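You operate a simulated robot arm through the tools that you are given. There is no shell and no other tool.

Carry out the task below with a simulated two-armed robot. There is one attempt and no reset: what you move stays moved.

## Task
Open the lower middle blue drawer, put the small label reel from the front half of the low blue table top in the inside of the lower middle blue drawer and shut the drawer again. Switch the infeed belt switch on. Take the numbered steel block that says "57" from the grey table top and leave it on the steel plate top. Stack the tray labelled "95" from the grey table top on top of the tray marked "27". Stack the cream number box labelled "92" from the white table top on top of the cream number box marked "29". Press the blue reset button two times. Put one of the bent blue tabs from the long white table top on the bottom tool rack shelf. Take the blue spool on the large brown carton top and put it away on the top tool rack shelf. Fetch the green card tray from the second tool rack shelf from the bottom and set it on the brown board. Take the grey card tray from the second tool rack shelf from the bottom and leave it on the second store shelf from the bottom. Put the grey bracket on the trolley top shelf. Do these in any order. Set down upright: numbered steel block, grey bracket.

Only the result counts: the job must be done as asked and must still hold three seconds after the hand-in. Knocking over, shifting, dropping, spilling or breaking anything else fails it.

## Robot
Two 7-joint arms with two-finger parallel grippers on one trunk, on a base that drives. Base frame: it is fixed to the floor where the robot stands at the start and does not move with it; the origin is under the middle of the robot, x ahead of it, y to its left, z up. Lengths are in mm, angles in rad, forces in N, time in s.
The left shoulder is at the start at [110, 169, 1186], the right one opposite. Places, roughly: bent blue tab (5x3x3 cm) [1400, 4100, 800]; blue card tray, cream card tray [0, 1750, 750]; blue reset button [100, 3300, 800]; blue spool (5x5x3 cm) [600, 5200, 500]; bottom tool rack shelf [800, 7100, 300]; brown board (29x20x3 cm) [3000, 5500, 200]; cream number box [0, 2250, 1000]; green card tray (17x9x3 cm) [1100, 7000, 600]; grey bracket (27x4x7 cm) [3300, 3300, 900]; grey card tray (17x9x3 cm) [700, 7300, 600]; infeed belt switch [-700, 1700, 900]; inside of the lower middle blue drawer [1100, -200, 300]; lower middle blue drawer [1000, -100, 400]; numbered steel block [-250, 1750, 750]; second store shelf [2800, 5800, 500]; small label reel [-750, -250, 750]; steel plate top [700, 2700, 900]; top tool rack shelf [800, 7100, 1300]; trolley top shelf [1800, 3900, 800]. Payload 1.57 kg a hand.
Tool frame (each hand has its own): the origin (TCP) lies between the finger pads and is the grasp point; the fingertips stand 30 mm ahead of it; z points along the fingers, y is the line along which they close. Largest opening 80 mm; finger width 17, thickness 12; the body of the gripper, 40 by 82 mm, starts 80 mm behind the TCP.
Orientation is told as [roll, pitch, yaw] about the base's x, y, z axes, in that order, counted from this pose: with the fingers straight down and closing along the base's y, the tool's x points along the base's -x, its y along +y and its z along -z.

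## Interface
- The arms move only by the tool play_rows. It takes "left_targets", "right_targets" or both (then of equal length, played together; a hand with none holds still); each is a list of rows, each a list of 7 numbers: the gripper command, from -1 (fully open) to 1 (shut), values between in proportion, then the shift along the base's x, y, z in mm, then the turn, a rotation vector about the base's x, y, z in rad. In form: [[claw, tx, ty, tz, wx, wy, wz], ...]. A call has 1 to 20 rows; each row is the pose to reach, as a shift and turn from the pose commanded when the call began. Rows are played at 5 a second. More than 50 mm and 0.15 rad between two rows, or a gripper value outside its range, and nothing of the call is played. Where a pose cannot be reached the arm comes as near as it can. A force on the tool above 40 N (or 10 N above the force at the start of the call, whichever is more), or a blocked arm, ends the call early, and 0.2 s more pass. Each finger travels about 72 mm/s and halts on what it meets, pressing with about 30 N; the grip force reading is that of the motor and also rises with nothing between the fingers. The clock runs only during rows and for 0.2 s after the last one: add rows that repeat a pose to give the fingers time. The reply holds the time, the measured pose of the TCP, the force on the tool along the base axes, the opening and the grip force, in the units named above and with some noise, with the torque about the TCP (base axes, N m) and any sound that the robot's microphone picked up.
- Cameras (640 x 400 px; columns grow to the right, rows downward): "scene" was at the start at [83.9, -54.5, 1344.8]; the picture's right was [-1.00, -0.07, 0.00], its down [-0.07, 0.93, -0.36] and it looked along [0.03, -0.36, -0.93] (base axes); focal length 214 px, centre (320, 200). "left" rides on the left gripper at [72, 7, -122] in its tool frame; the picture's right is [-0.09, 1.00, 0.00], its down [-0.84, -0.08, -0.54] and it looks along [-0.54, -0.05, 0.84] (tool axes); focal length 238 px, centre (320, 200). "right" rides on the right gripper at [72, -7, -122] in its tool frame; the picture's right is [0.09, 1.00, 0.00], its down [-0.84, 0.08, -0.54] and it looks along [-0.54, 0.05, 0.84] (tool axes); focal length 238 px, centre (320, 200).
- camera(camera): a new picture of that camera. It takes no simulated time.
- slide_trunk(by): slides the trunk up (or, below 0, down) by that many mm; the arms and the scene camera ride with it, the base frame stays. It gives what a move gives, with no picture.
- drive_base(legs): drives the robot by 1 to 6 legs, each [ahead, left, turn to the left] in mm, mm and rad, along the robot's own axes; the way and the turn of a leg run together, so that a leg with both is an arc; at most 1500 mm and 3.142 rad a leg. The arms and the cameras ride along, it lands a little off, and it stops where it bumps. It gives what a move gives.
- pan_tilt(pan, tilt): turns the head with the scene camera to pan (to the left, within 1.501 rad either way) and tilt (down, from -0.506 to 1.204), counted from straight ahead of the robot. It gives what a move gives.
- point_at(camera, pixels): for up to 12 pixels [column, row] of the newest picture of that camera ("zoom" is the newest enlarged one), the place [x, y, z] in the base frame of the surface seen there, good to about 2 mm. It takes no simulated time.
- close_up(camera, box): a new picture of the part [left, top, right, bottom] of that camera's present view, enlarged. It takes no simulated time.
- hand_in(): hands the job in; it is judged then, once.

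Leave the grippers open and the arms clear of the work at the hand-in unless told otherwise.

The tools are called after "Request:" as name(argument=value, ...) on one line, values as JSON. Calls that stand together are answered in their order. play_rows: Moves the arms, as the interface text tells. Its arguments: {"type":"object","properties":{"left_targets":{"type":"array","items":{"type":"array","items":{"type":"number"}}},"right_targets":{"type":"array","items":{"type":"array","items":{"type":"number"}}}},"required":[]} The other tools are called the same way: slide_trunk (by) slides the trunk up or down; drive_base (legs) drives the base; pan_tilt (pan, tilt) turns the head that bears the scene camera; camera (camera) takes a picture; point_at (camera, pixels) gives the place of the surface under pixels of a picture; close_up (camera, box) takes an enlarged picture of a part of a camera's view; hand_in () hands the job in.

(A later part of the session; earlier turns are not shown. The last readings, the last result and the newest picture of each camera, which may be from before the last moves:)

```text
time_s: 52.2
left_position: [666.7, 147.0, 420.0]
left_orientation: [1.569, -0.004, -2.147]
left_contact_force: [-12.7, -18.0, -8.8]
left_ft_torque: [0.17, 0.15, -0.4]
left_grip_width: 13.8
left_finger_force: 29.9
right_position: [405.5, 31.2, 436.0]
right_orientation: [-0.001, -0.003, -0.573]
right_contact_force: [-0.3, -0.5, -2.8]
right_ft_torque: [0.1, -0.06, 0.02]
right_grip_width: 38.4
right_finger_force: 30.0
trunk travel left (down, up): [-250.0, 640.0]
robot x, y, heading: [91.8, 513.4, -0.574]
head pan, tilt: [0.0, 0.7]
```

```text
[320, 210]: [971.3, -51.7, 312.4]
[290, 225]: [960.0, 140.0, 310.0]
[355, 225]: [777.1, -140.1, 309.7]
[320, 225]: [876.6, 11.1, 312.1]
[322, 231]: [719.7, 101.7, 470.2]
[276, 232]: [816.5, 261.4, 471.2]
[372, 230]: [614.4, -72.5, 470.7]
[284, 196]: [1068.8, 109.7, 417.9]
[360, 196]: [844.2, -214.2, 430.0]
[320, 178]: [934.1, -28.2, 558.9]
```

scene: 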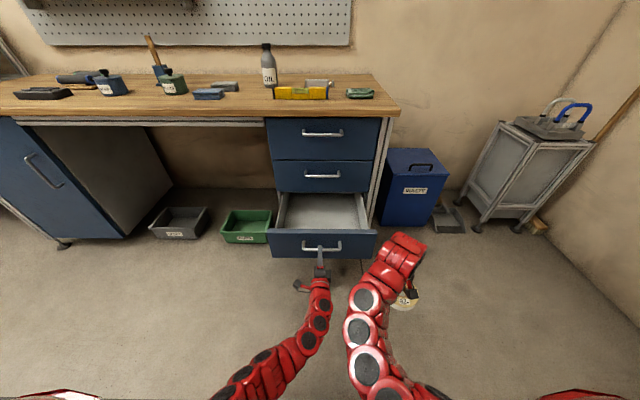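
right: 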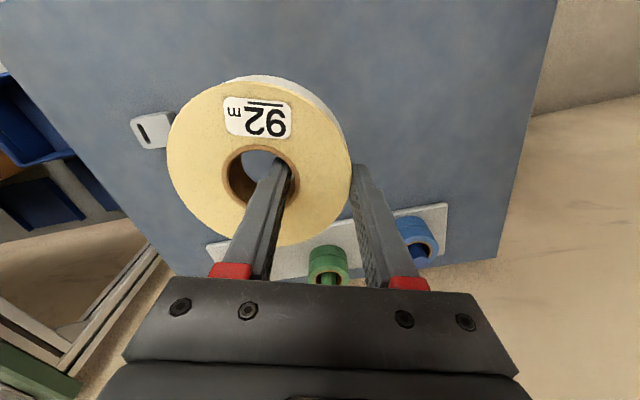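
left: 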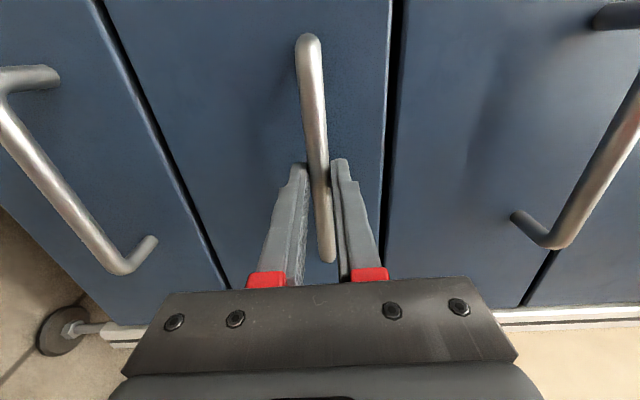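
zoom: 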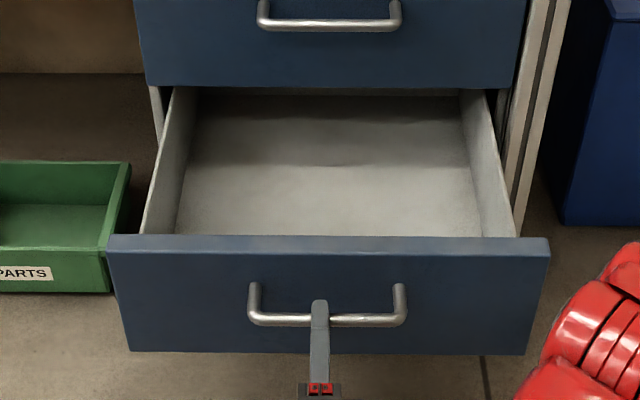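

Drawer floor z≈311. I release the handle with the left hand, back off and move it out to the left, so I can drive closer and lower the reel with the right.

Request:
play_rows(left_targets=[[-0.4, 0, 0, 0, 0, 0, 0], [-0.4, 0, 0, 0, 0, 0, 0], [-0.4, -20, 13, 0, 0, 0, 0], [-0.4, -50, 33, 0, 0, 0, 0], [-0.4, -84, 55, 0, 0, 0, 0], [-0.4, -60, 92, 0, 0, 0, 0], [-0.4, -36, 129, 0, 0, 0, 0], [-0.4, -12, 166, 0, 0, 0, 0], [-0.4, 12, 203, 0, 0, 0, 0], [-0.4, 36, 240, 0, 0, 0, 0], [-0.4, 60, 277, 0, 0, 0, 0], [-0.4, 60, 277, 0, 0, 0, 0]])

Request:
camera(camera="scene")

```text
time_s: 54.8
left_position: [726.9, 424.7, 420.6]
left_orientation: [1.567, -0.005, -2.147]
left_contact_force: [0.3, -0.4, -0.2]
left_ft_torque: [-0.01, 0.0, -0.03]
left_grip_width: 56.3
left_finger_force: 0.0
right_position: [405.1, 31.8, 435.4]
right_orientation: [-0.003, -0.003, -0.573]
right_contact_force: [-0.3, -0.1, -2.5]
right_ft_torque: [0.07, -0.03, 0.01]
right_grip_width: 38.2
right_finger_force: 30.4
trunk travel left (down, up): [-250.0, 640.0]
robot x, y, heading: [92.9, 516.9, -0.573]
head pan, tilt: [0.0, 0.7]
```

```text
taken
```

scene: 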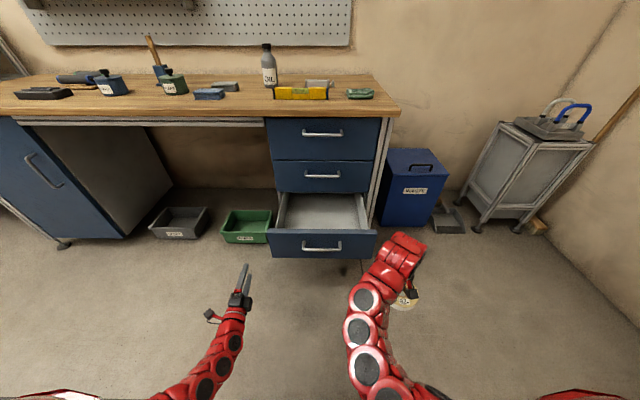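

I raise the right hand to clear the drawer front's top edge.

Request:
play_rows(right_targets=[[1, 8, -5, 40, 0, 0, 0], [1, 17, -11, 80, 0, 0, 0], [1, 33, -22, 120, 0, 0, 0], [1, 50, -33, 150, 0, 0, 0], [1, 50, -33, 150, 0, 0, 0]])

```text
time_s: 56.0
left_position: [727.1, 424.3, 420.5]
left_orientation: [1.569, -0.005, -2.147]
left_contact_force: [0.1, 0.1, 0.0]
left_ft_torque: [0.01, -0.03, 0.0]
left_grip_width: 55.9
left_finger_force: 0.0
right_position: [409.2, 27.2, 438.6]
right_orientation: [-0.006, -0.006, -0.574]
right_contact_force: [0.1, -0.7, -2.5]
right_ft_torque: [0.06, -0.08, -0.02]
right_grip_width: 38.3
right_finger_force: 30.0
right hand out of reach, approached as far as the arm can: row 1, 2, 3, 4, 5
trunk travel left (down, up): [-250.0, 640.0]
robot x, y, heading: [94.7, 513.1, -0.573]
head pan, tilt: [0.0, 0.7]
```

The hand is at its inner/upper limit; I raise the trunk 150 mm instead, then drive ahead 150 mm.

Request:
slide_trunk(by=150)

Request:
drive_base(legs=[[150, 0, 0]])

Request:
camera(camera="scene")

```text
time_s: 57.8
left_position: [726.4, 424.5, 570.3]
left_orientation: [1.569, -0.003, -2.148]
left_contact_force: [-0.5, -0.5, 0.1]
left_ft_torque: [0.03, -0.02, 0.03]
left_grip_width: 56.0
left_finger_force: 0.0
right_position: [408.7, 27.5, 589.6]
right_orientation: [-0.007, -0.008, -0.572]
right_contact_force: [0.5, 0.0, -2.8]
right_ft_torque: [0.05, -0.04, -0.01]
right_grip_width: 38.4
right_finger_force: 30.2
trunk travel left (down, up): [-400.0, 490.0]
robot x, y, heading: [95.9, 521.0, -0.57]
head pan, tilt: [0.0, 0.7]
```

```text
time_s: 59.1
left_position: [854.6, 340.1, 570.3]
left_orientation: [1.57, -0.005, -2.149]
left_contact_force: [0.4, 0.0, -0.4]
left_ft_torque: [-0.01, -0.01, 0.04]
left_grip_width: 56.3
left_finger_force: 0.0
right_position: [534.0, -57.1, 587.9]
right_orientation: [-0.006, -0.006, -0.575]
right_contact_force: [0.5, -0.1, -2.4]
right_ft_torque: [0.08, -0.07, 0.02]
right_grip_width: 38.3
right_finger_force: 30.1
trunk travel left (down, up): [-400.0, 490.0]
robot x, y, heading: [225.4, 434.0, -0.576]
head pan, tilt: [0.0, 0.7]
```

```text
taken
```

scene: 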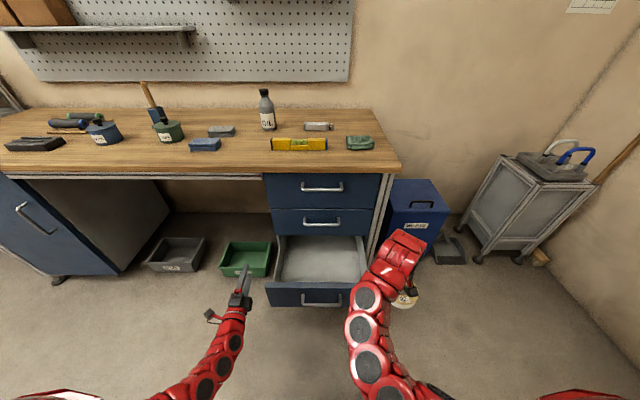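

I move the right hand over the open drawer (z stays ≈588).

Request:
play_rows(right_targets=[[1, 38, 15, 0, 0, 0, 0], [1, 76, 29, 0, 0, 0, 0], [1, 114, 44, 0, 0, 0, 0], [1, 152, 58, 0, 0, 0, 0], [1, 190, 73, 0, 0, 0, 0], [1, 228, 87, 0, 0, 0, 0], [1, 267, 102, 0, 0, 0, 0], [1, 267, 102, 0, 0, 0, 0]])

Request:
camera(camera="right")

Request:
camera(camera="scene")

```text
time_s: 60.9
left_position: [853.4, 337.8, 570.9]
left_orientation: [1.569, -0.003, -2.151]
left_contact_force: [0.8, -0.5, -0.3]
left_ft_torque: [-0.02, 0.03, 0.05]
left_grip_width: 55.9
left_finger_force: 0.1
right_position: [802.3, 42.6, 587.2]
right_orientation: [-0.004, -0.004, -0.579]
right_contact_force: [-0.4, 0.1, -2.2]
right_ft_torque: [0.05, -0.07, 0.01]
right_grip_width: 38.2
right_finger_force: 29.9
trunk travel left (down, up): [-400.0, 490.0]
robot x, y, heading: [222.7, 432.3, -0.578]
head pan, tilt: [0.0, 0.7]
```

```text
taken
```

right: 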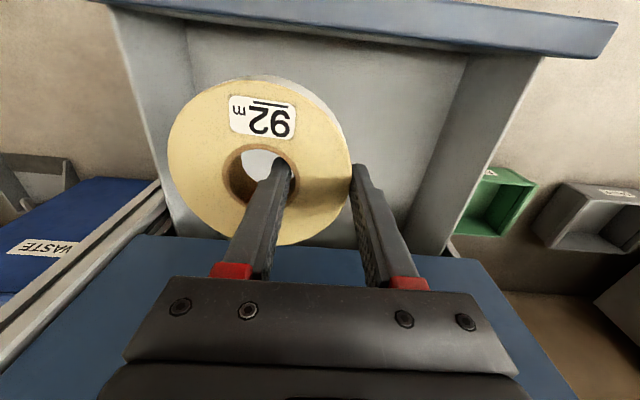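

```text
taken
```

scene: 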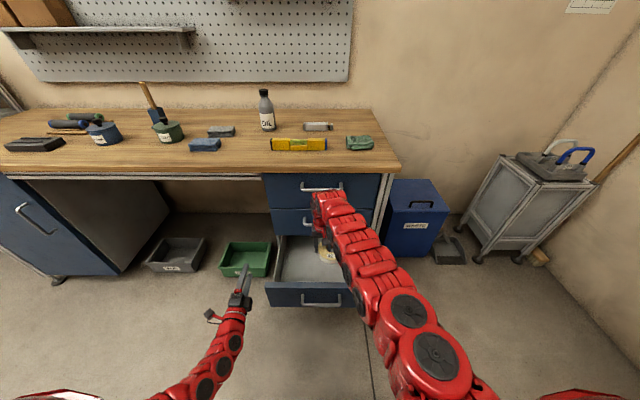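

The reel hangs over the open drawer. I lower it to the floor.

Request:
play_rows(right_targets=[[1, 0, 0, -45, 0, 0, 0], [1, 0, 0, -90, 0, 0, 0], [1, 0, 0, -135, 0, 0, 0], [1, 0, 0, -180, 0, 0, 0], [1, 0, 0, -210, 0, 0, 0], [1, 0, 0, -225, 0, 0, 0], [1, 0, 0, -235, 0, 0, 0], [1, 0, 0, -235, 0, 0, 0]])

Request:
camera(camera="right")

```text
time_s: 62.7
left_position: [854.3, 338.5, 569.7]
left_orientation: [1.568, -0.006, -2.149]
left_contact_force: [-0.3, 0.3, 0.2]
left_ft_torque: [-0.03, -0.01, 0.04]
left_grip_width: 56.0
left_finger_force: 0.0
right_position: [738.1, 59.3, 412.9]
right_orientation: [-0.009, -0.01, -0.575]
right_contact_force: [-0.6, -0.3, -2.8]
right_ft_torque: [0.06, -0.05, 0.01]
right_grip_width: 38.4
right_finger_force: 29.8
right hand out of reach, approached as far as the arm can: row 1, 2, 3, 4, 5, 6, 7, 8
trunk travel left (down, up): [-400.0, 490.0]
robot x, y, heading: [219.7, 432.2, -0.572]
head pan, tilt: [0.0, 0.7]
```

```text
taken
```

right: 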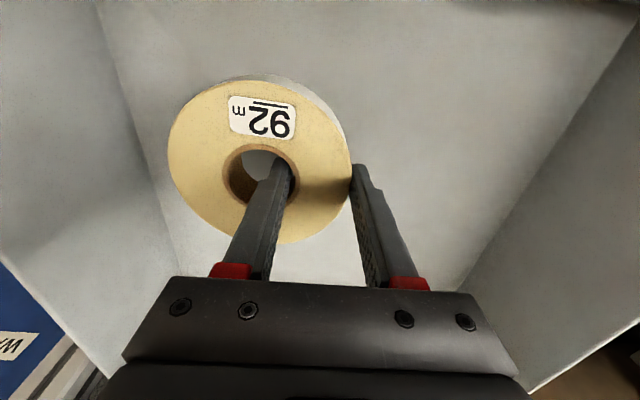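

The arm couldn't reach down fully at this trunk height. I lower the trunk 50 mm then continue.

Request:
slide_trunk(by=-50)

Request:
play_rows(right_targets=[[1, 17, -11, 0, 0, 0, 0], [1, 34, -22, 0, 0, 0, 0], [1, 51, -33, 0, 0, 0, 0], [1, 51, -33, 0, 0, 0, 0]])

Request:
camera(camera="right")

```text
time_s: 63.7
left_position: [853.6, 339.9, 520.4]
left_orientation: [1.568, -0.003, -2.152]
left_contact_force: [-0.7, 0.6, 0.5]
left_ft_torque: [0.02, 0.03, 0.0]
left_grip_width: 56.1
left_finger_force: 0.0
right_position: [739.2, 61.0, 362.7]
right_orientation: [-0.007, -0.007, -0.576]
right_contact_force: [-0.1, 0.1, -2.2]
right_ft_torque: [0.07, -0.04, 0.02]
right_grip_width: 38.1
right_finger_force: 30.1
trunk travel left (down, up): [-350.0, 540.0]
robot x, y, heading: [222.5, 429.4, -0.576]
head pan, tilt: [0.0, 0.7]
```

```text
time_s: 64.7
left_position: [855.3, 338.7, 519.9]
left_orientation: [1.568, -0.003, -2.151]
left_contact_force: [0.4, 0.1, 0.2]
left_ft_torque: [0.02, -0.01, 0.04]
left_grip_width: 56.1
left_finger_force: 0.1
right_position: [740.4, 58.6, 367.5]
right_orientation: [-0.01, -0.007, -0.576]
right_contact_force: [-0.1, 0.1, -2.7]
right_ft_torque: [0.05, -0.08, 0.03]
right_grip_width: 37.9
right_finger_force: 29.7
right hand out of reach, approached as far as the arm can: row 1, 2, 3, 4
trunk travel left (down, up): [-350.0, 540.0]
robot x, y, heading: [222.9, 432.0, -0.577]
head pan, tilt: [0.0, 0.7]
```

```text
taken
```

right: 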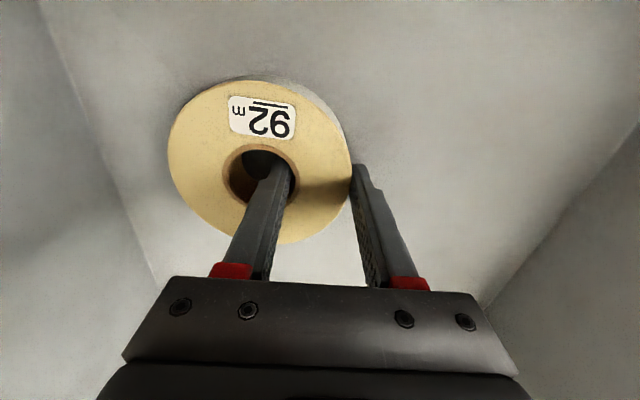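

Request:
close_up(camera="scene", box=[250, 190, 400, 320])

Request:
point_at(camera="right", pixels=[[260, 80], [300, 20], [180, 160], [320, 5], [400, 100], [420, 5]])

```text
3.08 times, centred on (325, 255) of scene
```

zoom: 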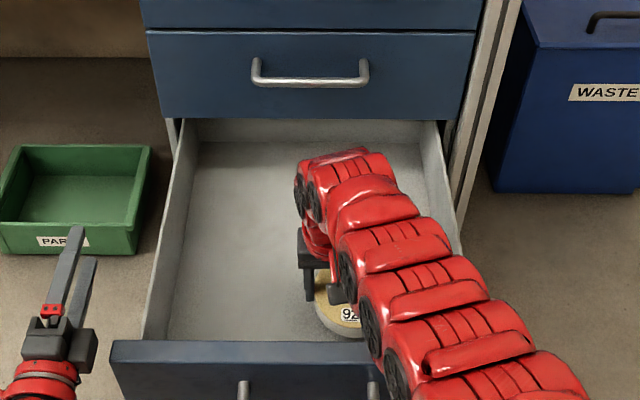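

```text
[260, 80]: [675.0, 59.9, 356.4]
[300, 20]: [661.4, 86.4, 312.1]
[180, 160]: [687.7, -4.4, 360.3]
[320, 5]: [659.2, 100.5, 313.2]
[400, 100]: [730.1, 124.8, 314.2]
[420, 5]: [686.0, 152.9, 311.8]
```

Request:
point_at(camera="zoom", pixels=[[240, 347], [240, 342], [242, 385], [130, 348], [200, 300]])

```text
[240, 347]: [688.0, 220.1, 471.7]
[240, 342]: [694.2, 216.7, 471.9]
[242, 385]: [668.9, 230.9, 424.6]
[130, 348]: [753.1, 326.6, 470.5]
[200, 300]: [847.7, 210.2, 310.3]
```

The drawer has rolled out further (front at f≈455), so the reel is well inside. I lower the trunk 17 mm more and release.

Request:
slide_trunk(by=-17)

Request:
play_rows(right_targets=[[0, 0, 0, 0, 0, 0, 0], [-0.25, 0, 0, 0, 0, 0, 0], [-0.25, 0, 0, 0, 0, 0, 0]])

Request:
camera(camera="right")

```text
time_s: 65.3
left_position: [854.6, 338.4, 503.2]
left_orientation: [1.568, -0.002, -2.151]
left_contact_force: [-0.2, 0.5, -0.3]
left_ft_torque: [0.0, 0.01, -0.01]
left_grip_width: 56.0
left_finger_force: 0.0
right_position: [740.7, 57.8, 351.6]
right_orientation: [-0.008, -0.007, -0.575]
right_contact_force: [0.1, 0.3, -3.3]
right_ft_torque: [0.11, -0.04, 0.03]
right_grip_width: 38.2
right_finger_force: 29.9
trunk travel left (down, up): [-333.0, 557.0]
robot x, y, heading: [223.1, 429.4, -0.577]
head pan, tilt: [0.0, 0.7]
```

```text
time_s: 66.1
left_position: [854.8, 338.4, 502.0]
left_orientation: [1.57, -0.004, -2.149]
left_contact_force: [0.0, -0.6, 0.1]
left_ft_torque: [0.01, 0.02, 0.0]
left_grip_width: 55.7
left_finger_force: 0.0
right_position: [741.0, 58.2, 351.6]
right_orientation: [-0.009, -0.007, -0.576]
right_contact_force: [-0.4, -0.5, 0.2]
right_ft_torque: [-0.01, -0.01, 0.01]
right_grip_width: 49.9
right_finger_force: 0.0
trunk travel left (down, up): [-333.0, 557.0]
robot x, y, heading: [224.3, 431.9, -0.581]
head pan, tilt: [0.0, 0.7]
```

```text
taken
```

right: 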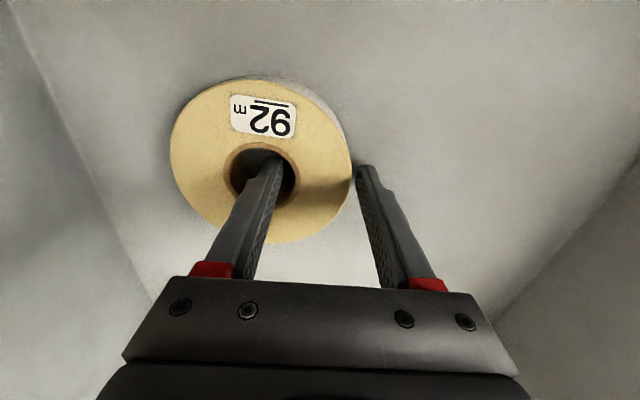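

Released. I raise the trunk to lift the right hand out of the drawer, then back the base away.

Request:
slide_trunk(by=220)

Request:
drive_base(legs=[[-300, 0, 0]])

Request:
camera(camera="scene")

```text
time_s: 68.4
left_position: [854.1, 340.0, 723.7]
left_orientation: [1.57, -0.004, -2.151]
left_contact_force: [0.4, -0.8, -0.1]
left_ft_torque: [-0.04, 0.0, 0.02]
left_grip_width: 55.9
left_finger_force: 0.0
right_position: [740.8, 58.1, 570.5]
right_orientation: [-0.008, -0.008, -0.576]
right_contact_force: [0.2, 0.3, 1.1]
right_ft_torque: [-0.01, 0.01, -0.02]
right_grip_width: 49.9
right_finger_force: 0.1
trunk travel left (down, up): [-553.0, 337.0]
robot x, y, heading: [221.7, 432.8, -0.578]
head pan, tilt: [0.0, 0.7]
```

```text
time_s: 70.5
left_position: [606.7, 498.3, 724.8]
left_orientation: [1.569, -0.006, -2.156]
left_contact_force: [1.2, 0.3, 0.7]
left_ft_torque: [0.01, -0.01, 0.03]
left_grip_width: 56.0
left_finger_force: 0.1
right_position: [492.4, 217.2, 571.7]
right_orientation: [-0.007, -0.008, -0.579]
right_contact_force: [-0.5, -0.1, 0.0]
right_ft_torque: [0.01, -0.02, 0.0]
right_grip_width: 49.7
right_finger_force: 0.0
trunk travel left (down, up): [-553.0, 337.0]
robot x, y, heading: [-24.9, 594.8, -0.58]
head pan, tilt: [0.0, 0.7]
```

```text
taken
```

scene: 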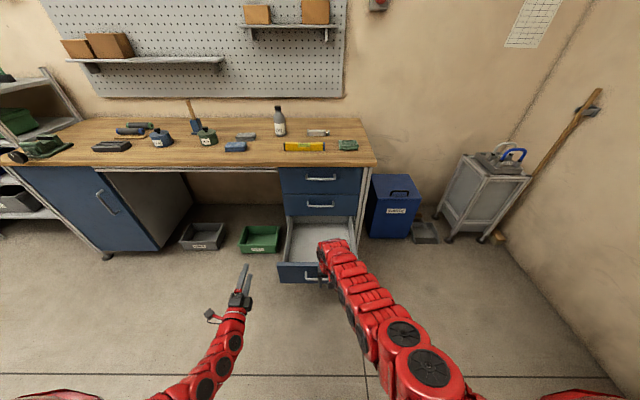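

Next: position the left hand (closed fingers, horizontal) in front of the drawer front, and pull the right hand back.

Request:
play_rows(left_targets=[[1, -11, -38, 0, 0, 0, 0], [1, -23, -76, 0, 0, 0, 0], [1, -34, -114, 0, 0, 0, 0], [1, -45, -152, 0, 0, 0, 0], [1, -57, -190, 0, 0, 0, 0], [1, -68, -229, 0, 0, 0, 0], [1, -68, -229, 0, 0, 0, 0]], right_targets=[[-0.25, -23, -5, 0, 0, 0, 0], [-0.25, -46, -10, 0, 0, 0, 0], [-0.25, -69, -14, 0, 0, 0, 0], [-0.25, -92, -19, 0, 0, 0, 0], [-0.25, -115, -24, 0, 0, 0, 0], [-0.25, -138, -29, 0, 0, 0, 0], [-0.25, -138, -29, 0, 0, 0, 0]])

Request:
slide_trunk(by=-273)

Request:
camera(camera="scene")

Request:
camera(camera="left")

```text
time_s: 72.0
left_position: [539.7, 269.6, 723.9]
left_orientation: [1.569, -0.004, -2.157]
left_contact_force: [0.2, 0.4, -0.6]
left_ft_torque: [-0.04, 0.0, 0.0]
left_grip_width: 0.2
left_finger_force: 21.4
right_position: [353.5, 189.5, 570.9]
right_orientation: [-0.008, -0.008, -0.58]
right_contact_force: [0.5, 1.0, -1.2]
right_ft_torque: [0.0, 0.03, -0.02]
right_grip_width: 50.2
right_finger_force: 0.0
trunk travel left (down, up): [-553.0, 337.0]
robot x, y, heading: [-17.9, 596.8, -0.581]
head pan, tilt: [0.0, 0.7]
```

```text
time_s: 74.8
left_position: [538.5, 268.1, 451.4]
left_orientation: [1.57, -0.003, -2.154]
left_contact_force: [-0.2, -0.2, 0.2]
left_ft_torque: [0.0, 0.02, 0.0]
left_grip_width: 0.0
left_finger_force: 21.0
right_position: [352.9, 189.4, 300.3]
right_orientation: [-0.006, -0.007, -0.58]
right_contact_force: [0.0, 0.2, -0.4]
right_ft_torque: [-0.02, 0.01, 0.0]
right_grip_width: 50.1
right_finger_force: 0.2
trunk travel left (down, up): [-280.0, 610.0]
robot x, y, heading: [-20.9, 594.2, -0.579]
head pan, tilt: [0.0, 0.7]
```

```text
taken
```

scene: 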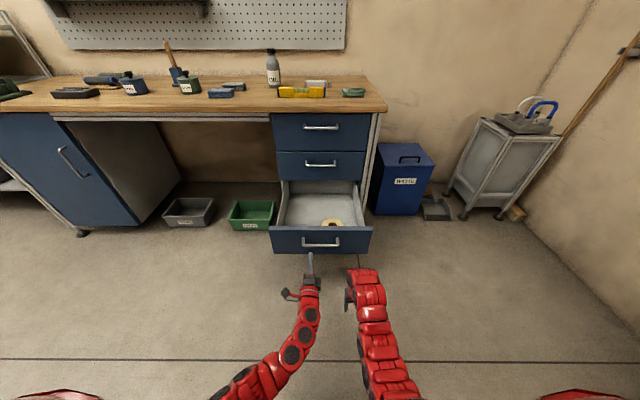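

```text
taken
```

left: 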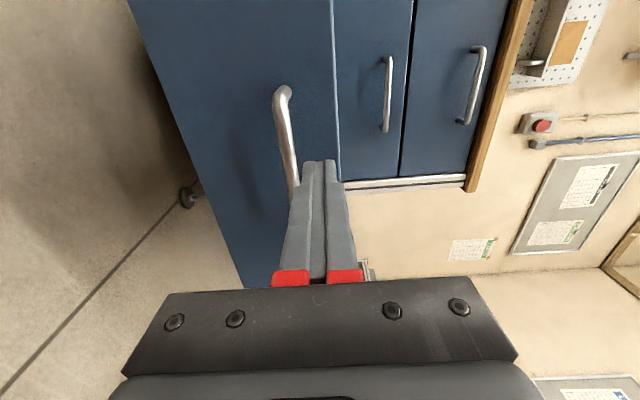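

Fingertips aim just above the bar, at the drawer front. Drive ahead 440 mm to push the drawer in, then finish with the arm.

Request:
drive_base(legs=[[440, 0, 0]])

Request:
camera(camera="scene")

```text
time_s: 77.5
left_position: [909.2, 38.1, 452.3]
left_orientation: [1.569, -0.004, -2.143]
left_contact_force: [-0.1, -0.1, -0.3]
left_ft_torque: [0.0, 0.02, 0.02]
left_grip_width: 0.1
left_finger_force: 21.3
right_position: [722.8, -44.4, 299.0]
right_orientation: [-0.007, -0.007, -0.569]
right_contact_force: [0.3, -0.2, -0.2]
right_ft_torque: [0.01, 0.03, 0.01]
right_grip_width: 49.9
right_finger_force: 0.1
trunk travel left (down, up): [-280.0, 610.0]
robot x, y, heading: [343.3, 356.6, -0.567]
head pan, tilt: [0.0, 0.7]
```

```text
taken
```

scene: 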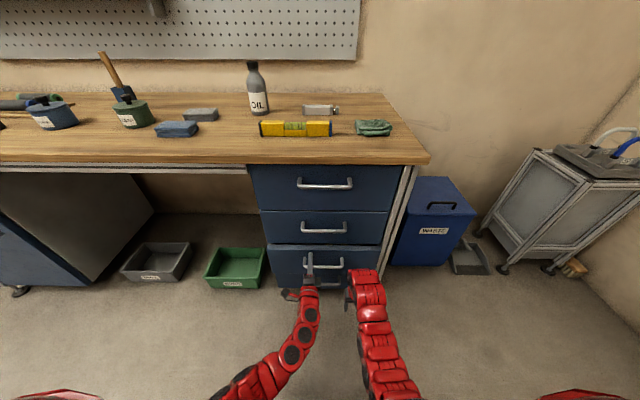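

Almost shut. I press the last ~35 mm by arm.

Request:
play_rows(left_targets=[[1, 10, -7, 0, 0, 0, 0], [1, 20, -13, 0, 0, 0, 0], [1, 28, -18, 0, 0, 0, 0], [1, 34, -22, 0, 0, 0, 0], [1, 34, -22, 0, 0, 0, 0]])

Request:
camera(camera="scene")

Request:
close_up(camera="scene", box=[240, 180, 400, 300])

```text
time_s: 78.3
left_position: [931.7, 22.1, 451.8]
left_orientation: [1.57, -0.003, -2.145]
left_contact_force: [-6.7, 5.6, 2.3]
left_ft_torque: [-0.11, -0.07, -0.02]
left_grip_width: 0.0
left_finger_force: 20.9
right_position: [723.5, -44.1, 298.5]
right_orientation: [-0.009, -0.008, -0.569]
right_contact_force: [0.6, 0.7, 0.4]
right_ft_torque: [-0.01, 0.02, 0.02]
right_grip_width: 50.1
right_finger_force: 0.1
trunk travel left (down, up): [-280.0, 610.0]
robot x, y, heading: [341.9, 357.6, -0.567]
head pan, tilt: [0.0, 0.7]
stopped in row 3 (left hand): the force on the tool passed its limit at 57 N (the readings are from after the stop); the commanded pose is now the measured one
```

```text
taken
```

scene: 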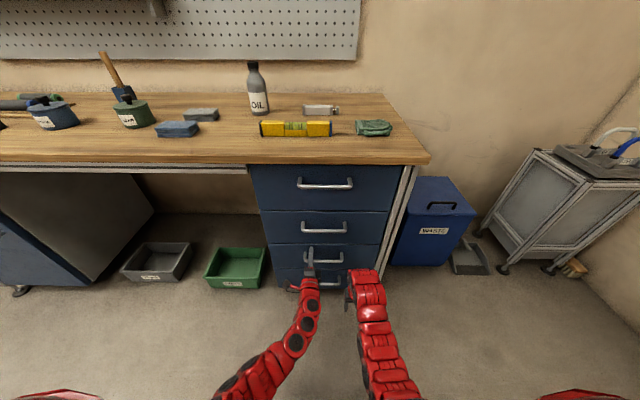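

```text
3.33 times, centred on (320, 240) of scene
```

zoom: 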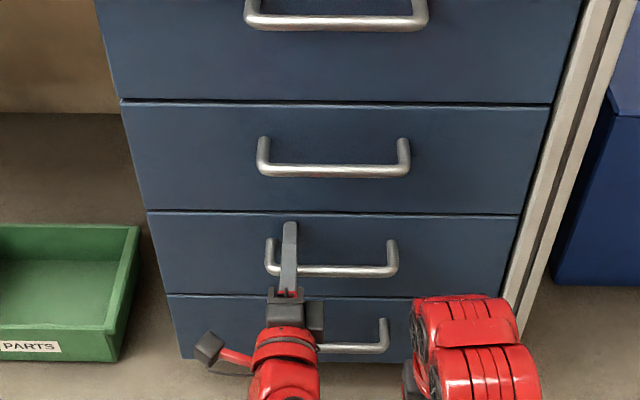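

Looks shut. I verify flushness by measurement.

Request:
point_at(camera="zoom", pixels=[[220, 180], [440, 180], [220, 235], [440, 235], [220, 285], [210, 320], [440, 285]])

```text
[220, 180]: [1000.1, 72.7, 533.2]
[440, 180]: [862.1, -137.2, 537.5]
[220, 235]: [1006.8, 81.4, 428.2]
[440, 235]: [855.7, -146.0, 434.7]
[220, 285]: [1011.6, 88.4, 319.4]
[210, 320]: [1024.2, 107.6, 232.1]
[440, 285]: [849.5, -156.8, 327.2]
```

The drawer is shut flush (all fronts at the same plane). I back the left hand off, then drive back.

Request:
play_rows(left_targets=[[1, -25, 16, 0, 0, 0, 0], [1, -60, 40, 0, 0, 0, 0], [1, -85, 56, 0, 0, 0, 0], [1, -85, 56, 0, 0, 0, 0]])

Request:
drive_base(legs=[[-330, 0, 0]])

Request:
slide_trunk(by=400)

Request:
play_rows(left_targets=[[-1, -3, 12, 5, -0.0233, 0.1116, 0.0806], [-1, -6, 24, 10, -0.0465, 0.2232, 0.1612], [-1, -9, 36, 15, -0.0698, 0.3348, 0.2418], [-1, -12, 48, 20, -0.093, 0.4464, 0.3225], [-1, -15, 60, 25, -0.1163, 0.558, 0.4031], [-1, -18, 72, 30, -0.1396, 0.6696, 0.4837], [-1, -21, 84, 35, -0.1628, 0.7812, 0.5643], [-1, -24, 96, 40, -0.1861, 0.8929, 0.6449], [-1, -27, 108, 45, -0.2093, 1.0045, 0.7255], [-1, -30, 120, 50, -0.2326, 1.1161, 0.8061], [-1, -33, 132, 55, -0.2559, 1.2277, 0.8867], [-1, -36, 144, 60, -0.2791, 1.3393, 0.9674], [-1, -39, 156, 65, -0.3024, 1.4509, 1.048], [-1, -42, 168, 70, -0.3256, 1.5625, 1.1286], [-1, -45, 180, 75, -0.3489, 1.6741, 1.2092], [-1, -45, 180, 75, -0.3489, 1.6741, 1.2092]])

```text
time_s: 79.3
left_position: [846.6, 79.4, 450.1]
left_orientation: [1.569, -0.002, -2.146]
left_contact_force: [0.1, 0.2, -0.3]
left_ft_torque: [0.01, -0.02, 0.0]
left_grip_width: 0.0
left_finger_force: 21.4
right_position: [723.3, -43.8, 298.9]
right_orientation: [-0.007, -0.007, -0.568]
right_contact_force: [0.2, -0.5, 0.2]
right_ft_torque: [0.0, 0.01, 0.0]
right_grip_width: 49.9
right_finger_force: 0.1
trunk travel left (down, up): [-280.0, 610.0]
robot x, y, heading: [344.7, 353.8, -0.569]
head pan, tilt: [0.0, 0.7]
```

```text
time_s: 81.4
left_position: [578.9, 245.4, 450.9]
left_orientation: [1.57, -0.004, -2.154]
left_contact_force: [0.8, 1.0, -0.4]
left_ft_torque: [0.02, -0.02, 0.01]
left_grip_width: 0.1
left_finger_force: 21.3
right_position: [455.7, 124.4, 300.5]
right_orientation: [-0.007, -0.008, -0.577]
right_contact_force: [0.5, -0.6, -0.3]
right_ft_torque: [-0.02, 0.02, -0.02]
right_grip_width: 49.9
right_finger_force: 0.1
trunk travel left (down, up): [-280.0, 610.0]
robot x, y, heading: [76.5, 528.2, -0.576]
head pan, tilt: [0.0, 0.7]
```

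```text
time_s: 85.2
left_position: [579.0, 245.7, 849.9]
left_orientation: [1.571, -0.002, -2.154]
left_contact_force: [0.0, 0.4, 0.2]
left_ft_torque: [0.0, 0.01, -0.01]
left_grip_width: 0.0
left_finger_force: 21.0
right_position: [455.5, 123.5, 698.2]
right_orientation: [-0.007, -0.008, -0.577]
right_contact_force: [0.2, 0.5, -0.5]
right_ft_torque: [-0.02, -0.03, -0.02]
right_grip_width: 50.1
right_finger_force: 0.1
trunk travel left (down, up): [-680.0, 210.0]
robot x, y, heading: [79.5, 525.1, -0.574]
head pan, tilt: [0.0, 0.7]
```

```text
time_s: 88.6
left_position: [516.8, 440.2, 907.6]
left_orientation: [0.015, -0.016, -0.579]
left_contact_force: [0.0, 0.0, 0.4]
left_ft_torque: [0.02, -0.06, 0.01]
left_grip_width: 80.0
left_finger_force: 0.0
left hand out of reach, approached as far as the arm can: row 15, 16
right_position: [455.6, 123.9, 698.6]
right_orientation: [-0.006, -0.005, -0.575]
right_contact_force: [-0.3, 0.1, 0.7]
right_ft_torque: [0.03, 0.03, -0.02]
right_grip_width: 49.8
right_finger_force: 0.1
trunk travel left (down, up): [-680.0, 210.0]
robot x, y, heading: [81.1, 524.7, -0.574]
head pan, tilt: [0.0, 0.7]
```

Next the grey-table tasks. I turn left to face down the aisle and look at the table.

Request:
drive_base(legs=[[0, 0, 1.57]])

Request:
pan_tilt(pan=0.7, tilt=0.5)

Request:
camera(camera="scene")

Request:
close_up(camera="scene", box=[150, 50, 470, 250])

```text
time_s: 92.8
left_position: [171.8, 967.9, 906.9]
left_orientation: [0.014, -0.021, 0.973]
left_contact_force: [0.3, -0.4, 0.3]
left_ft_torque: [0.0, -0.01, 0.03]
left_grip_width: 79.9
left_finger_force: 0.1
right_position: [488.7, 898.4, 698.8]
right_orientation: [-0.008, -0.006, 0.975]
right_contact_force: [0.0, 0.2, 0.0]
right_ft_torque: [-0.02, -0.01, 0.02]
right_grip_width: 50.0
right_finger_force: 0.0
trunk travel left (down, up): [-680.0, 210.0]
robot x, y, heading: [76.4, 526.8, 0.976]
head pan, tilt: [0.0, 0.7]
```

```text
time_s: 93.9
left_position: [171.1, 966.7, 906.5]
left_orientation: [0.015, -0.018, 0.975]
left_contact_force: [0.2, -1.0, -1.4]
left_ft_torque: [0.01, -0.02, 0.0]
left_grip_width: 79.7
left_finger_force: 0.1
right_position: [487.5, 899.1, 699.2]
right_orientation: [-0.006, -0.007, 0.975]
right_contact_force: [0.2, 0.0, -0.6]
right_ft_torque: [-0.01, -0.01, 0.02]
right_grip_width: 50.1
right_finger_force: 0.1
trunk travel left (down, up): [-680.0, 210.0]
robot x, y, heading: [75.8, 532.2, 0.972]
head pan, tilt: [0.7, 0.499]
```

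```text
taken
```

scene: 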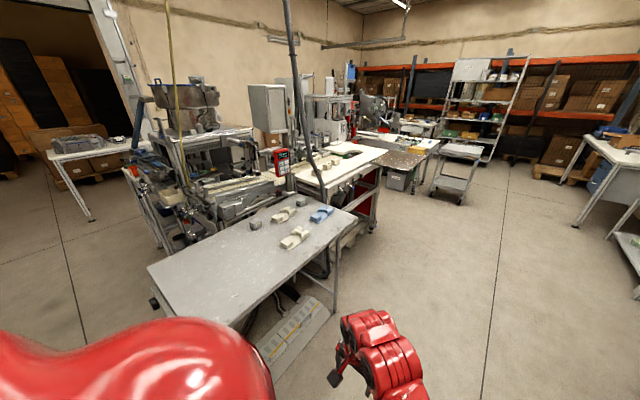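

```text
2.00 times, centred on (310, 150) of scene
```

zoom: 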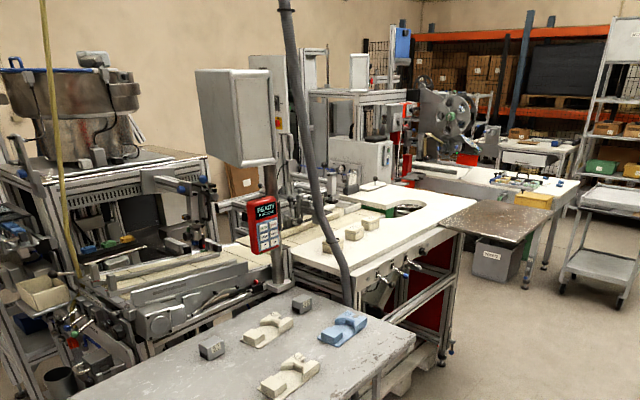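

Request:
point_at(camera="zoom", pixels=[[211, 346], [301, 300], [290, 375], [267, 330], [343, 328], [345, 390], [415, 345], [270, 293], [500, 222], [476, 198], [372, 222], [332, 245]])

Request:
point_at(camera="zoom", pixels=[[352, 232], [455, 245], [382, 240], [310, 262], [345, 285], [445, 360], [600, 190], [565, 262], [530, 185], [480, 180], [440, 205], [75, 300]])

```text
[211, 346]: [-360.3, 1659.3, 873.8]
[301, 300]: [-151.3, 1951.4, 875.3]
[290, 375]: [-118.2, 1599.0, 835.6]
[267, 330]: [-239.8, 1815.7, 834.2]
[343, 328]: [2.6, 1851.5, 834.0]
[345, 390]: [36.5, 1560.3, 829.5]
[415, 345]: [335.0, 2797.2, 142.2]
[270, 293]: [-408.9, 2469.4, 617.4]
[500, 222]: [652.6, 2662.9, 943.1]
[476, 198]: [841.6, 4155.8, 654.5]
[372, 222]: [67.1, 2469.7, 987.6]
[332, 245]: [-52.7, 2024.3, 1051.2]
```

```text
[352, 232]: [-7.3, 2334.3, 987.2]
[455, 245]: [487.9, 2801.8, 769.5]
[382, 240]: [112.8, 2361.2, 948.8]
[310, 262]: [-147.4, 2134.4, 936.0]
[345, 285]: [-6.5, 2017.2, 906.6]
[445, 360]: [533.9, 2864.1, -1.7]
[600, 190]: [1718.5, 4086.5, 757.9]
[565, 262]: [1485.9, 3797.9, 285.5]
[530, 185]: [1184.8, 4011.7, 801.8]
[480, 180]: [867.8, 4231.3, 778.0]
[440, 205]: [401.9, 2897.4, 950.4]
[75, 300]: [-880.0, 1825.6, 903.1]
```

Table top z≈829, blocks and trays on it, a hose hanging near the number boxes. I drive down the aisle alongside the table, raise the trunk, then turn to face the table.

Request:
drive_base(legs=[[880, -30, 0]])

Request:
slide_trunk(by=200)

Request:
drive_base(legs=[[0, 0, 1.585]])

Request:
pan_tilt(pan=0, tilt=0.7)

Request:
camera(camera="scene")

```text
time_s: 98.5
left_position: [675.3, 1668.8, 906.5]
left_orientation: [0.014, -0.018, 0.981]
left_contact_force: [-1.1, 0.1, 0.5]
left_ft_torque: [0.0, -0.03, 0.01]
left_grip_width: 80.0
left_finger_force: 0.1
right_position: [991.8, 1602.9, 699.7]
right_orientation: [-0.007, -0.006, 0.985]
right_contact_force: [-0.2, -0.8, 0.2]
right_ft_torque: [-0.04, 0.03, -0.03]
right_grip_width: 50.1
right_finger_force: 0.1
trunk travel left (down, up): [-680.0, 210.0]
robot x, y, heading: [584.6, 1230.8, 0.988]
head pan, tilt: [0.7, 0.499]
```

```text
time_s: 100.7
left_position: [675.5, 1670.0, 1106.8]
left_orientation: [0.014, -0.017, 0.982]
left_contact_force: [0.1, 0.2, -0.1]
left_ft_torque: [0.0, 0.0, 0.02]
left_grip_width: 80.1
left_finger_force: 0.0
right_position: [991.0, 1604.1, 898.7]
right_orientation: [-0.007, -0.007, 0.984]
right_contact_force: [0.2, -0.6, 0.0]
right_ft_torque: [-0.02, 0.01, 0.01]
right_grip_width: 49.9
right_finger_force: 0.1
trunk travel left (down, up): [-880.0, 10.0]
robot x, y, heading: [582.0, 1229.0, 0.987]
head pan, tilt: [0.7, 0.499]
```

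```text
time_s: 104.9
left_position: [144.7, 1325.0, 1106.7]
left_orientation: [0.014, -0.017, 2.546]
left_contact_force: [-0.4, 0.5, 1.0]
left_ft_torque: [0.01, -0.01, -0.03]
left_grip_width: 79.9
left_finger_force: 0.0
right_position: [213.6, 1641.7, 899.2]
right_orientation: [-0.008, -0.007, 2.545]
right_contact_force: [-0.2, -0.2, -0.5]
right_ft_torque: [-0.01, -0.02, 0.04]
right_grip_width: 49.9
right_finger_force: 0.0
trunk travel left (down, up): [-880.0, 10.0]
robot x, y, heading: [583.6, 1230.6, 2.546]
head pan, tilt: [0.7, 0.499]
```

```text
time_s: 105.9
left_position: [146.1, 1325.3, 1106.2]
left_orientation: [0.014, -0.018, 2.544]
left_contact_force: [0.2, 0.3, 0.8]
left_ft_torque: [0.02, -0.02, -0.03]
left_grip_width: 80.1
left_finger_force: 0.1
right_position: [215.3, 1641.2, 899.0]
right_orientation: [-0.008, -0.007, 2.547]
right_contact_force: [0.3, 0.9, 0.2]
right_ft_torque: [0.01, 0.02, -0.02]
right_grip_width: 50.0
right_finger_force: 0.1
trunk travel left (down, up): [-880.0, 10.0]
robot x, y, heading: [589.5, 1227.9, 2.551]
head pan, tilt: [0.0, 0.7]
```

```text
taken
```

scene: 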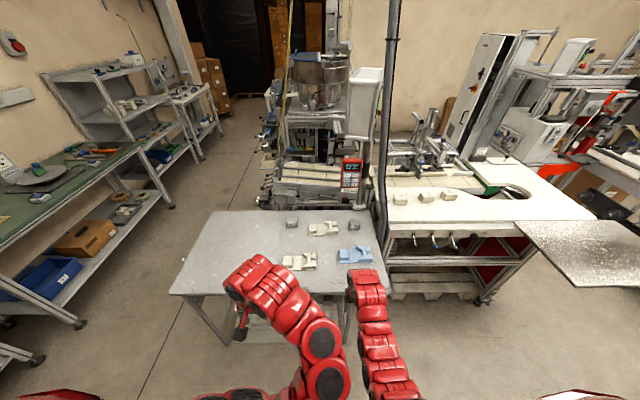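

A good view. Close-up on the table.

Request:
close_up(camera="scene", box=[260, 180, 480, 290])

Request:
close_up(camera="scene", box=[270, 205, 390, 280])

```text
2.91 times, centred on (370, 235) of scene
```

zoom: 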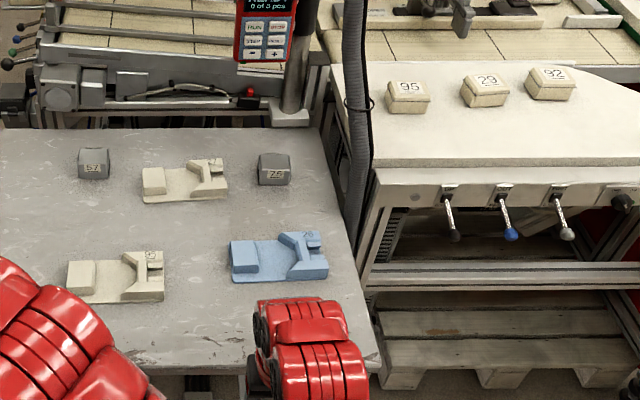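

```text
5.33 times, centred on (330, 242) of scene
```

zoom: 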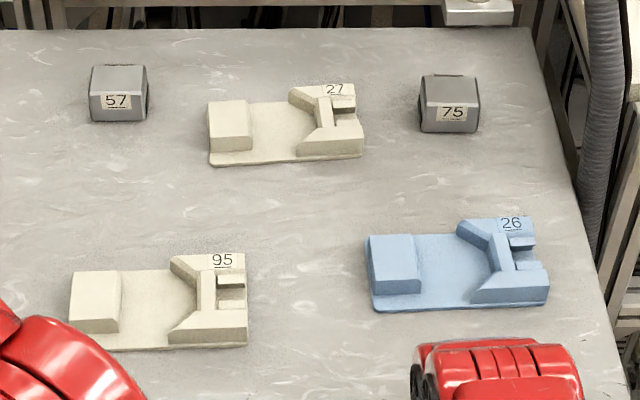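

57 is the left block; tray 95 is the near cream one, 27 the far cream one. I measure them.

Request:
point_at(camera="zoom", pixels=[[73, 340], [85, 290], [140, 320], [225, 250], [242, 340], [120, 268], [210, 160], [230, 115], [275, 130], [335, 90], [358, 150], [305, 95]])

Request:
point_at(camera="zoom", pixels=[[92, 80], [145, 80], [118, 68], [118, 120], [180, 200], [205, 300], [180, 265], [145, 275], [208, 325], [235, 300]])

```text
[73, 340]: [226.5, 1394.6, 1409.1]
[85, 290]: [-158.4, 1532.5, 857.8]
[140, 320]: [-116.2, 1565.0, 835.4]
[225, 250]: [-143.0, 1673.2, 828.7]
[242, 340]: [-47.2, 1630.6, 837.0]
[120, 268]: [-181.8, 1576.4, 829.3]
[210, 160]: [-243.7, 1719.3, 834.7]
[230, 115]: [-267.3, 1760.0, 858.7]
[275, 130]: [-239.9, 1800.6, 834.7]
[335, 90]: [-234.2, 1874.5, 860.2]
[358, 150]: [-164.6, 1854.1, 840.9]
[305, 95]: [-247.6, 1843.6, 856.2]
```

```text
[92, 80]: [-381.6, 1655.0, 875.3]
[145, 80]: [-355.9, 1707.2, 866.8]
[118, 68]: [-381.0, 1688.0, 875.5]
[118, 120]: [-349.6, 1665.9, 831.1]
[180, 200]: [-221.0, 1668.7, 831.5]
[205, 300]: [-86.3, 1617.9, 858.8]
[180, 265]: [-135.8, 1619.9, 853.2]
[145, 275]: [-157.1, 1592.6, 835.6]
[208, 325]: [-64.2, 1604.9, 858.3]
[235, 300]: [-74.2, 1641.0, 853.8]
```

I lift the right hand 120 mm so it clears the table items before approaching.

Request:
play_rows(right_targets=[[-0.25, 0, 0, 40, 0, 0, 0], [-0.25, 0, 0, 80, 0, 0, 0], [-0.25, 0, 0, 120, 0, 0, 0], [-0.25, 0, 0, 120, 0, 0, 0]])

```text
time_s: 106.9
left_position: [145.6, 1327.9, 1108.3]
left_orientation: [0.008, -0.022, 2.546]
left_contact_force: [-0.1, 1.0, 0.3]
left_ft_torque: [0.0, -0.01, 0.0]
left_grip_width: 79.9
left_finger_force: 0.1
right_position: [219.5, 1648.4, 1016.8]
right_orientation: [-0.019, -0.001, 2.539]
right_contact_force: [-0.2, -0.2, -0.4]
right_ft_torque: [-0.01, 0.01, -0.01]
right_grip_width: 49.7
right_finger_force: 0.0
right hand out of reach, approached as far as the arm can: row 1
trunk travel left (down, up): [-880.0, 10.0]
robot x, y, heading: [585.2, 1233.5, 2.547]
head pan, tilt: [0.0, 0.7]
```

Request:
drive_base(legs=[[230, 0, 0.01]])

Request:
camera(camera="left")

Request:
camera(camera="scene")

```text
time_s: 108.7
left_position: [-47.7, 1449.1, 1107.2]
left_orientation: [0.013, -0.02, 2.555]
left_contact_force: [0.3, -0.4, -0.3]
left_ft_torque: [0.0, 0.03, -0.02]
left_grip_width: 80.0
left_finger_force: 0.1
right_position: [22.2, 1773.4, 1018.6]
right_orientation: [-0.02, -0.004, 2.546]
right_contact_force: [0.4, 0.4, -0.1]
right_ft_torque: [0.01, -0.04, 0.01]
right_grip_width: 50.0
right_finger_force: 0.1
trunk travel left (down, up): [-880.0, 10.0]
robot x, y, heading: [392.8, 1358.4, 2.553]
head pan, tilt: [0.0, 0.7]
```

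```text
taken
```

left: 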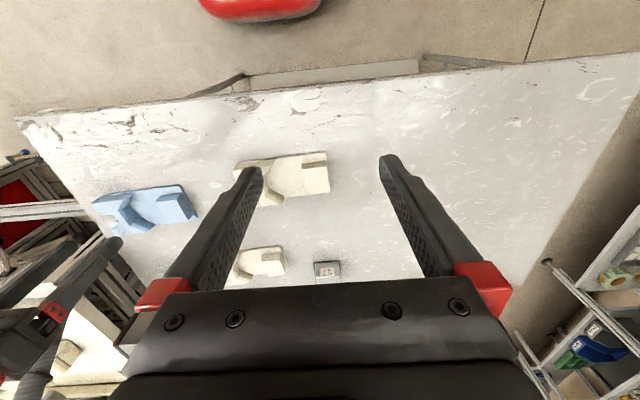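

```text
taken
```

scene: 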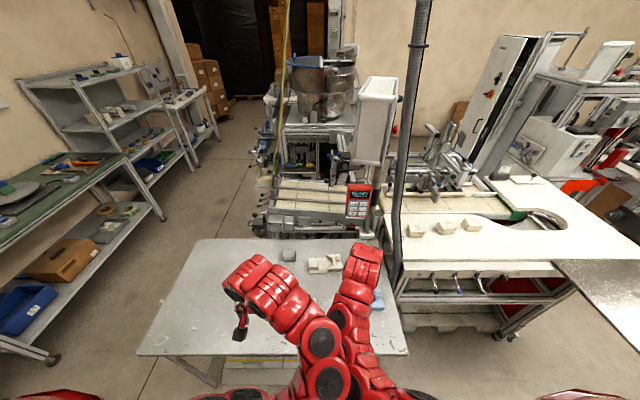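

I lower the trunk 110 mm and look at the trays with the left camera.

Request:
slide_trunk(by=-110)

Request:
play_rows(left_targets=[[-1, -15, 20, 0, 0, 0, 0], [-1, -15, 45, 0, 0, 0, 0], [-1, -15, 70, 0, 0, 0, 0], [-1, -15, 70, 0, 0, 0, 0]])

Request:
camera(camera="left")

Request:
close_up(camera="left", box=[150, 80, 390, 280])

```text
time_s: 110.1
left_position: [-48.2, 1450.8, 997.5]
left_orientation: [0.013, -0.018, 2.556]
left_contact_force: [-0.4, -0.4, -0.1]
left_ft_torque: [0.01, 0.01, 0.01]
left_grip_width: 80.2
left_finger_force: 0.0
right_position: [23.0, 1775.0, 907.4]
right_orientation: [-0.021, -0.005, 2.543]
right_contact_force: [-0.4, 0.1, -0.7]
right_ft_torque: [0.02, 0.02, 0.0]
right_grip_width: 50.2
right_finger_force: 0.2
trunk travel left (down, up): [-770.0, 120.0]
robot x, y, heading: [392.5, 1361.3, 2.553]
head pan, tilt: [0.0, 0.7]
```

```text
time_s: 111.1
left_position: [-54.7, 1456.3, 996.9]
left_orientation: [0.017, -0.025, 2.556]
left_contact_force: [-0.6, -0.7, -0.4]
left_ft_torque: [0.01, -0.02, 0.0]
left_grip_width: 79.9
left_finger_force: 0.1
left hand out of reach, approached as far as the arm can: row 1, 2, 3, 4
right_position: [23.0, 1775.8, 908.3]
right_orientation: [-0.024, -0.003, 2.541]
right_contact_force: [0.0, 0.3, -0.6]
right_ft_torque: [0.0, 0.0, -0.05]
right_grip_width: 50.0
right_finger_force: 0.0
trunk travel left (down, up): [-770.0, 120.0]
robot x, y, heading: [388.9, 1362.7, 2.555]
head pan, tilt: [0.0, 0.7]
```

```text
taken
```

left: 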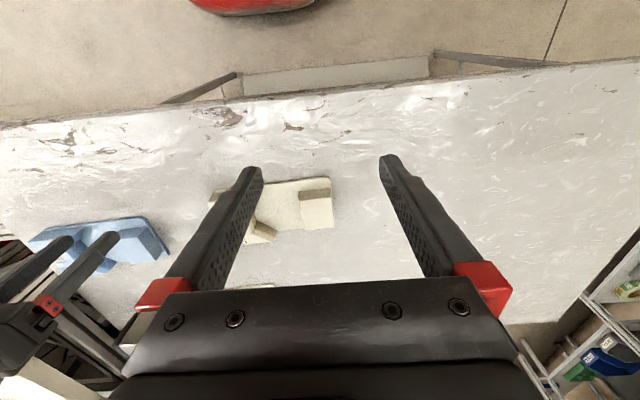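

```text
2.00 times, centred on (270, 180) of left
```

zoom: 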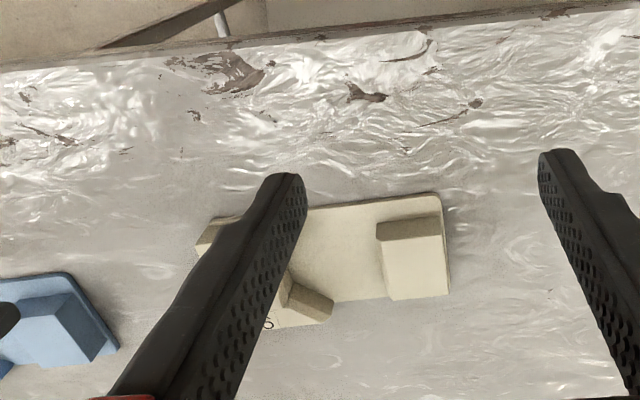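

Request:
point_at(camera="zoom", pixels=[[378, 222], [440, 215], [388, 240], [448, 240], [390, 298], [448, 292], [410, 220], [415, 260], [350, 215], [335, 240], [440, 195], [310, 205]])

```text
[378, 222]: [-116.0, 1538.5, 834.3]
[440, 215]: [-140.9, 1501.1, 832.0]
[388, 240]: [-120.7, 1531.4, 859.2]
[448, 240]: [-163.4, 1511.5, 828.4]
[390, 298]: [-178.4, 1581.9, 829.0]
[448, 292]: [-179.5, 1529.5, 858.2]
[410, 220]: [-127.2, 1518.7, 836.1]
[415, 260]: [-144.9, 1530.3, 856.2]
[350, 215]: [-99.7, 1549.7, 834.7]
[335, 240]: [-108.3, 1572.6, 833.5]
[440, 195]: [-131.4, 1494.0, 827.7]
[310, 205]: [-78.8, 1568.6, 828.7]
```

The tray-95 grip block is centred ≈(-151,1531), top z 858. I move the left hand above it.

Request:
play_rows(left_targets=[[-1, -32, 25, -10, 0, 0, 0], [-1, -64, 50, -20, 0, 0, 0], [-1, -96, 75, -40, 0, 0, 0], [-1, -96, 75, -40, 0, 0, 0]])

Request:
camera(camera="left")

```text
time_s: 112.1
left_position: [-149.1, 1531.9, 953.0]
left_orientation: [0.014, -0.019, 2.556]
left_contact_force: [0.4, 0.4, 0.1]
left_ft_torque: [-0.01, 0.02, 0.02]
left_grip_width: 79.9
left_finger_force: 0.0
left hand out of reach, approached as far as the arm can: row 1, 2
right_position: [22.4, 1774.8, 909.8]
right_orientation: [-0.018, -0.007, 2.546]
right_contact_force: [0.4, 0.3, -1.0]
right_ft_torque: [0.0, 0.01, 0.02]
right_grip_width: 50.0
right_finger_force: 0.1
trunk travel left (down, up): [-770.0, 120.0]
robot x, y, heading: [387.6, 1360.9, 2.556]
head pan, tilt: [0.0, 0.7]
```

```text
taken
```

left: 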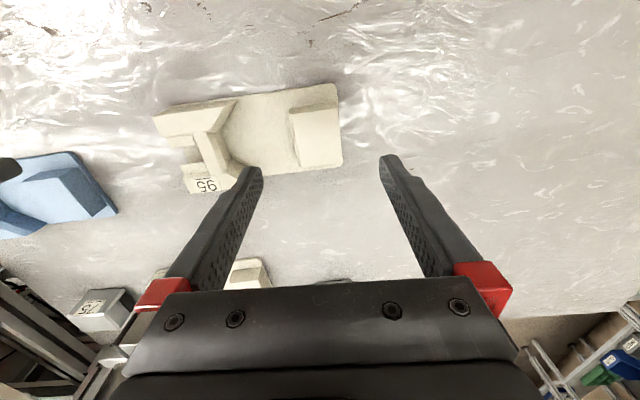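

Request:
close_up(camera="left", box=[140, 70, 380, 220])

Request:
point_at(camera="left", pixels=[[156, 120], [336, 88], [341, 162], [188, 190], [291, 113], [336, 106], [302, 166], [318, 110], [318, 140], [215, 105], [210, 180], [260, 110]])

```text
2.67 times, centred on (260, 145) of left
```

zoom: 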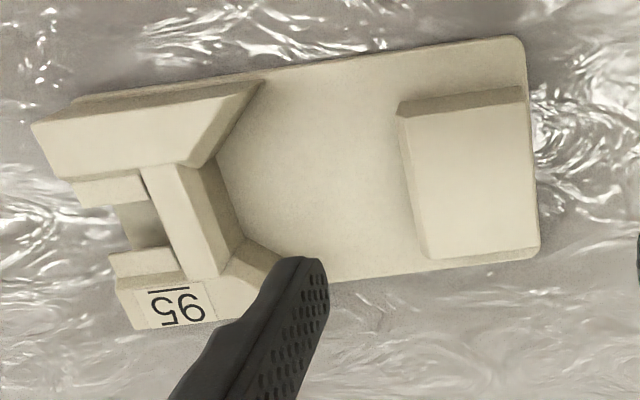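

```text
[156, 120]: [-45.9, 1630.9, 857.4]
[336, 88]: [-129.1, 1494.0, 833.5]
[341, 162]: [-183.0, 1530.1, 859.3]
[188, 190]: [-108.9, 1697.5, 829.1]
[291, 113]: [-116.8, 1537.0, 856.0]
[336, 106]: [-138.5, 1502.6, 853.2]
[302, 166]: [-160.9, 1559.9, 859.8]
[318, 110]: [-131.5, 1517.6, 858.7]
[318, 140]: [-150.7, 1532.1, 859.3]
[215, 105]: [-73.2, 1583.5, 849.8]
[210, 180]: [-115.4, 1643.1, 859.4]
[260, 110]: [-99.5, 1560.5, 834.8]
```

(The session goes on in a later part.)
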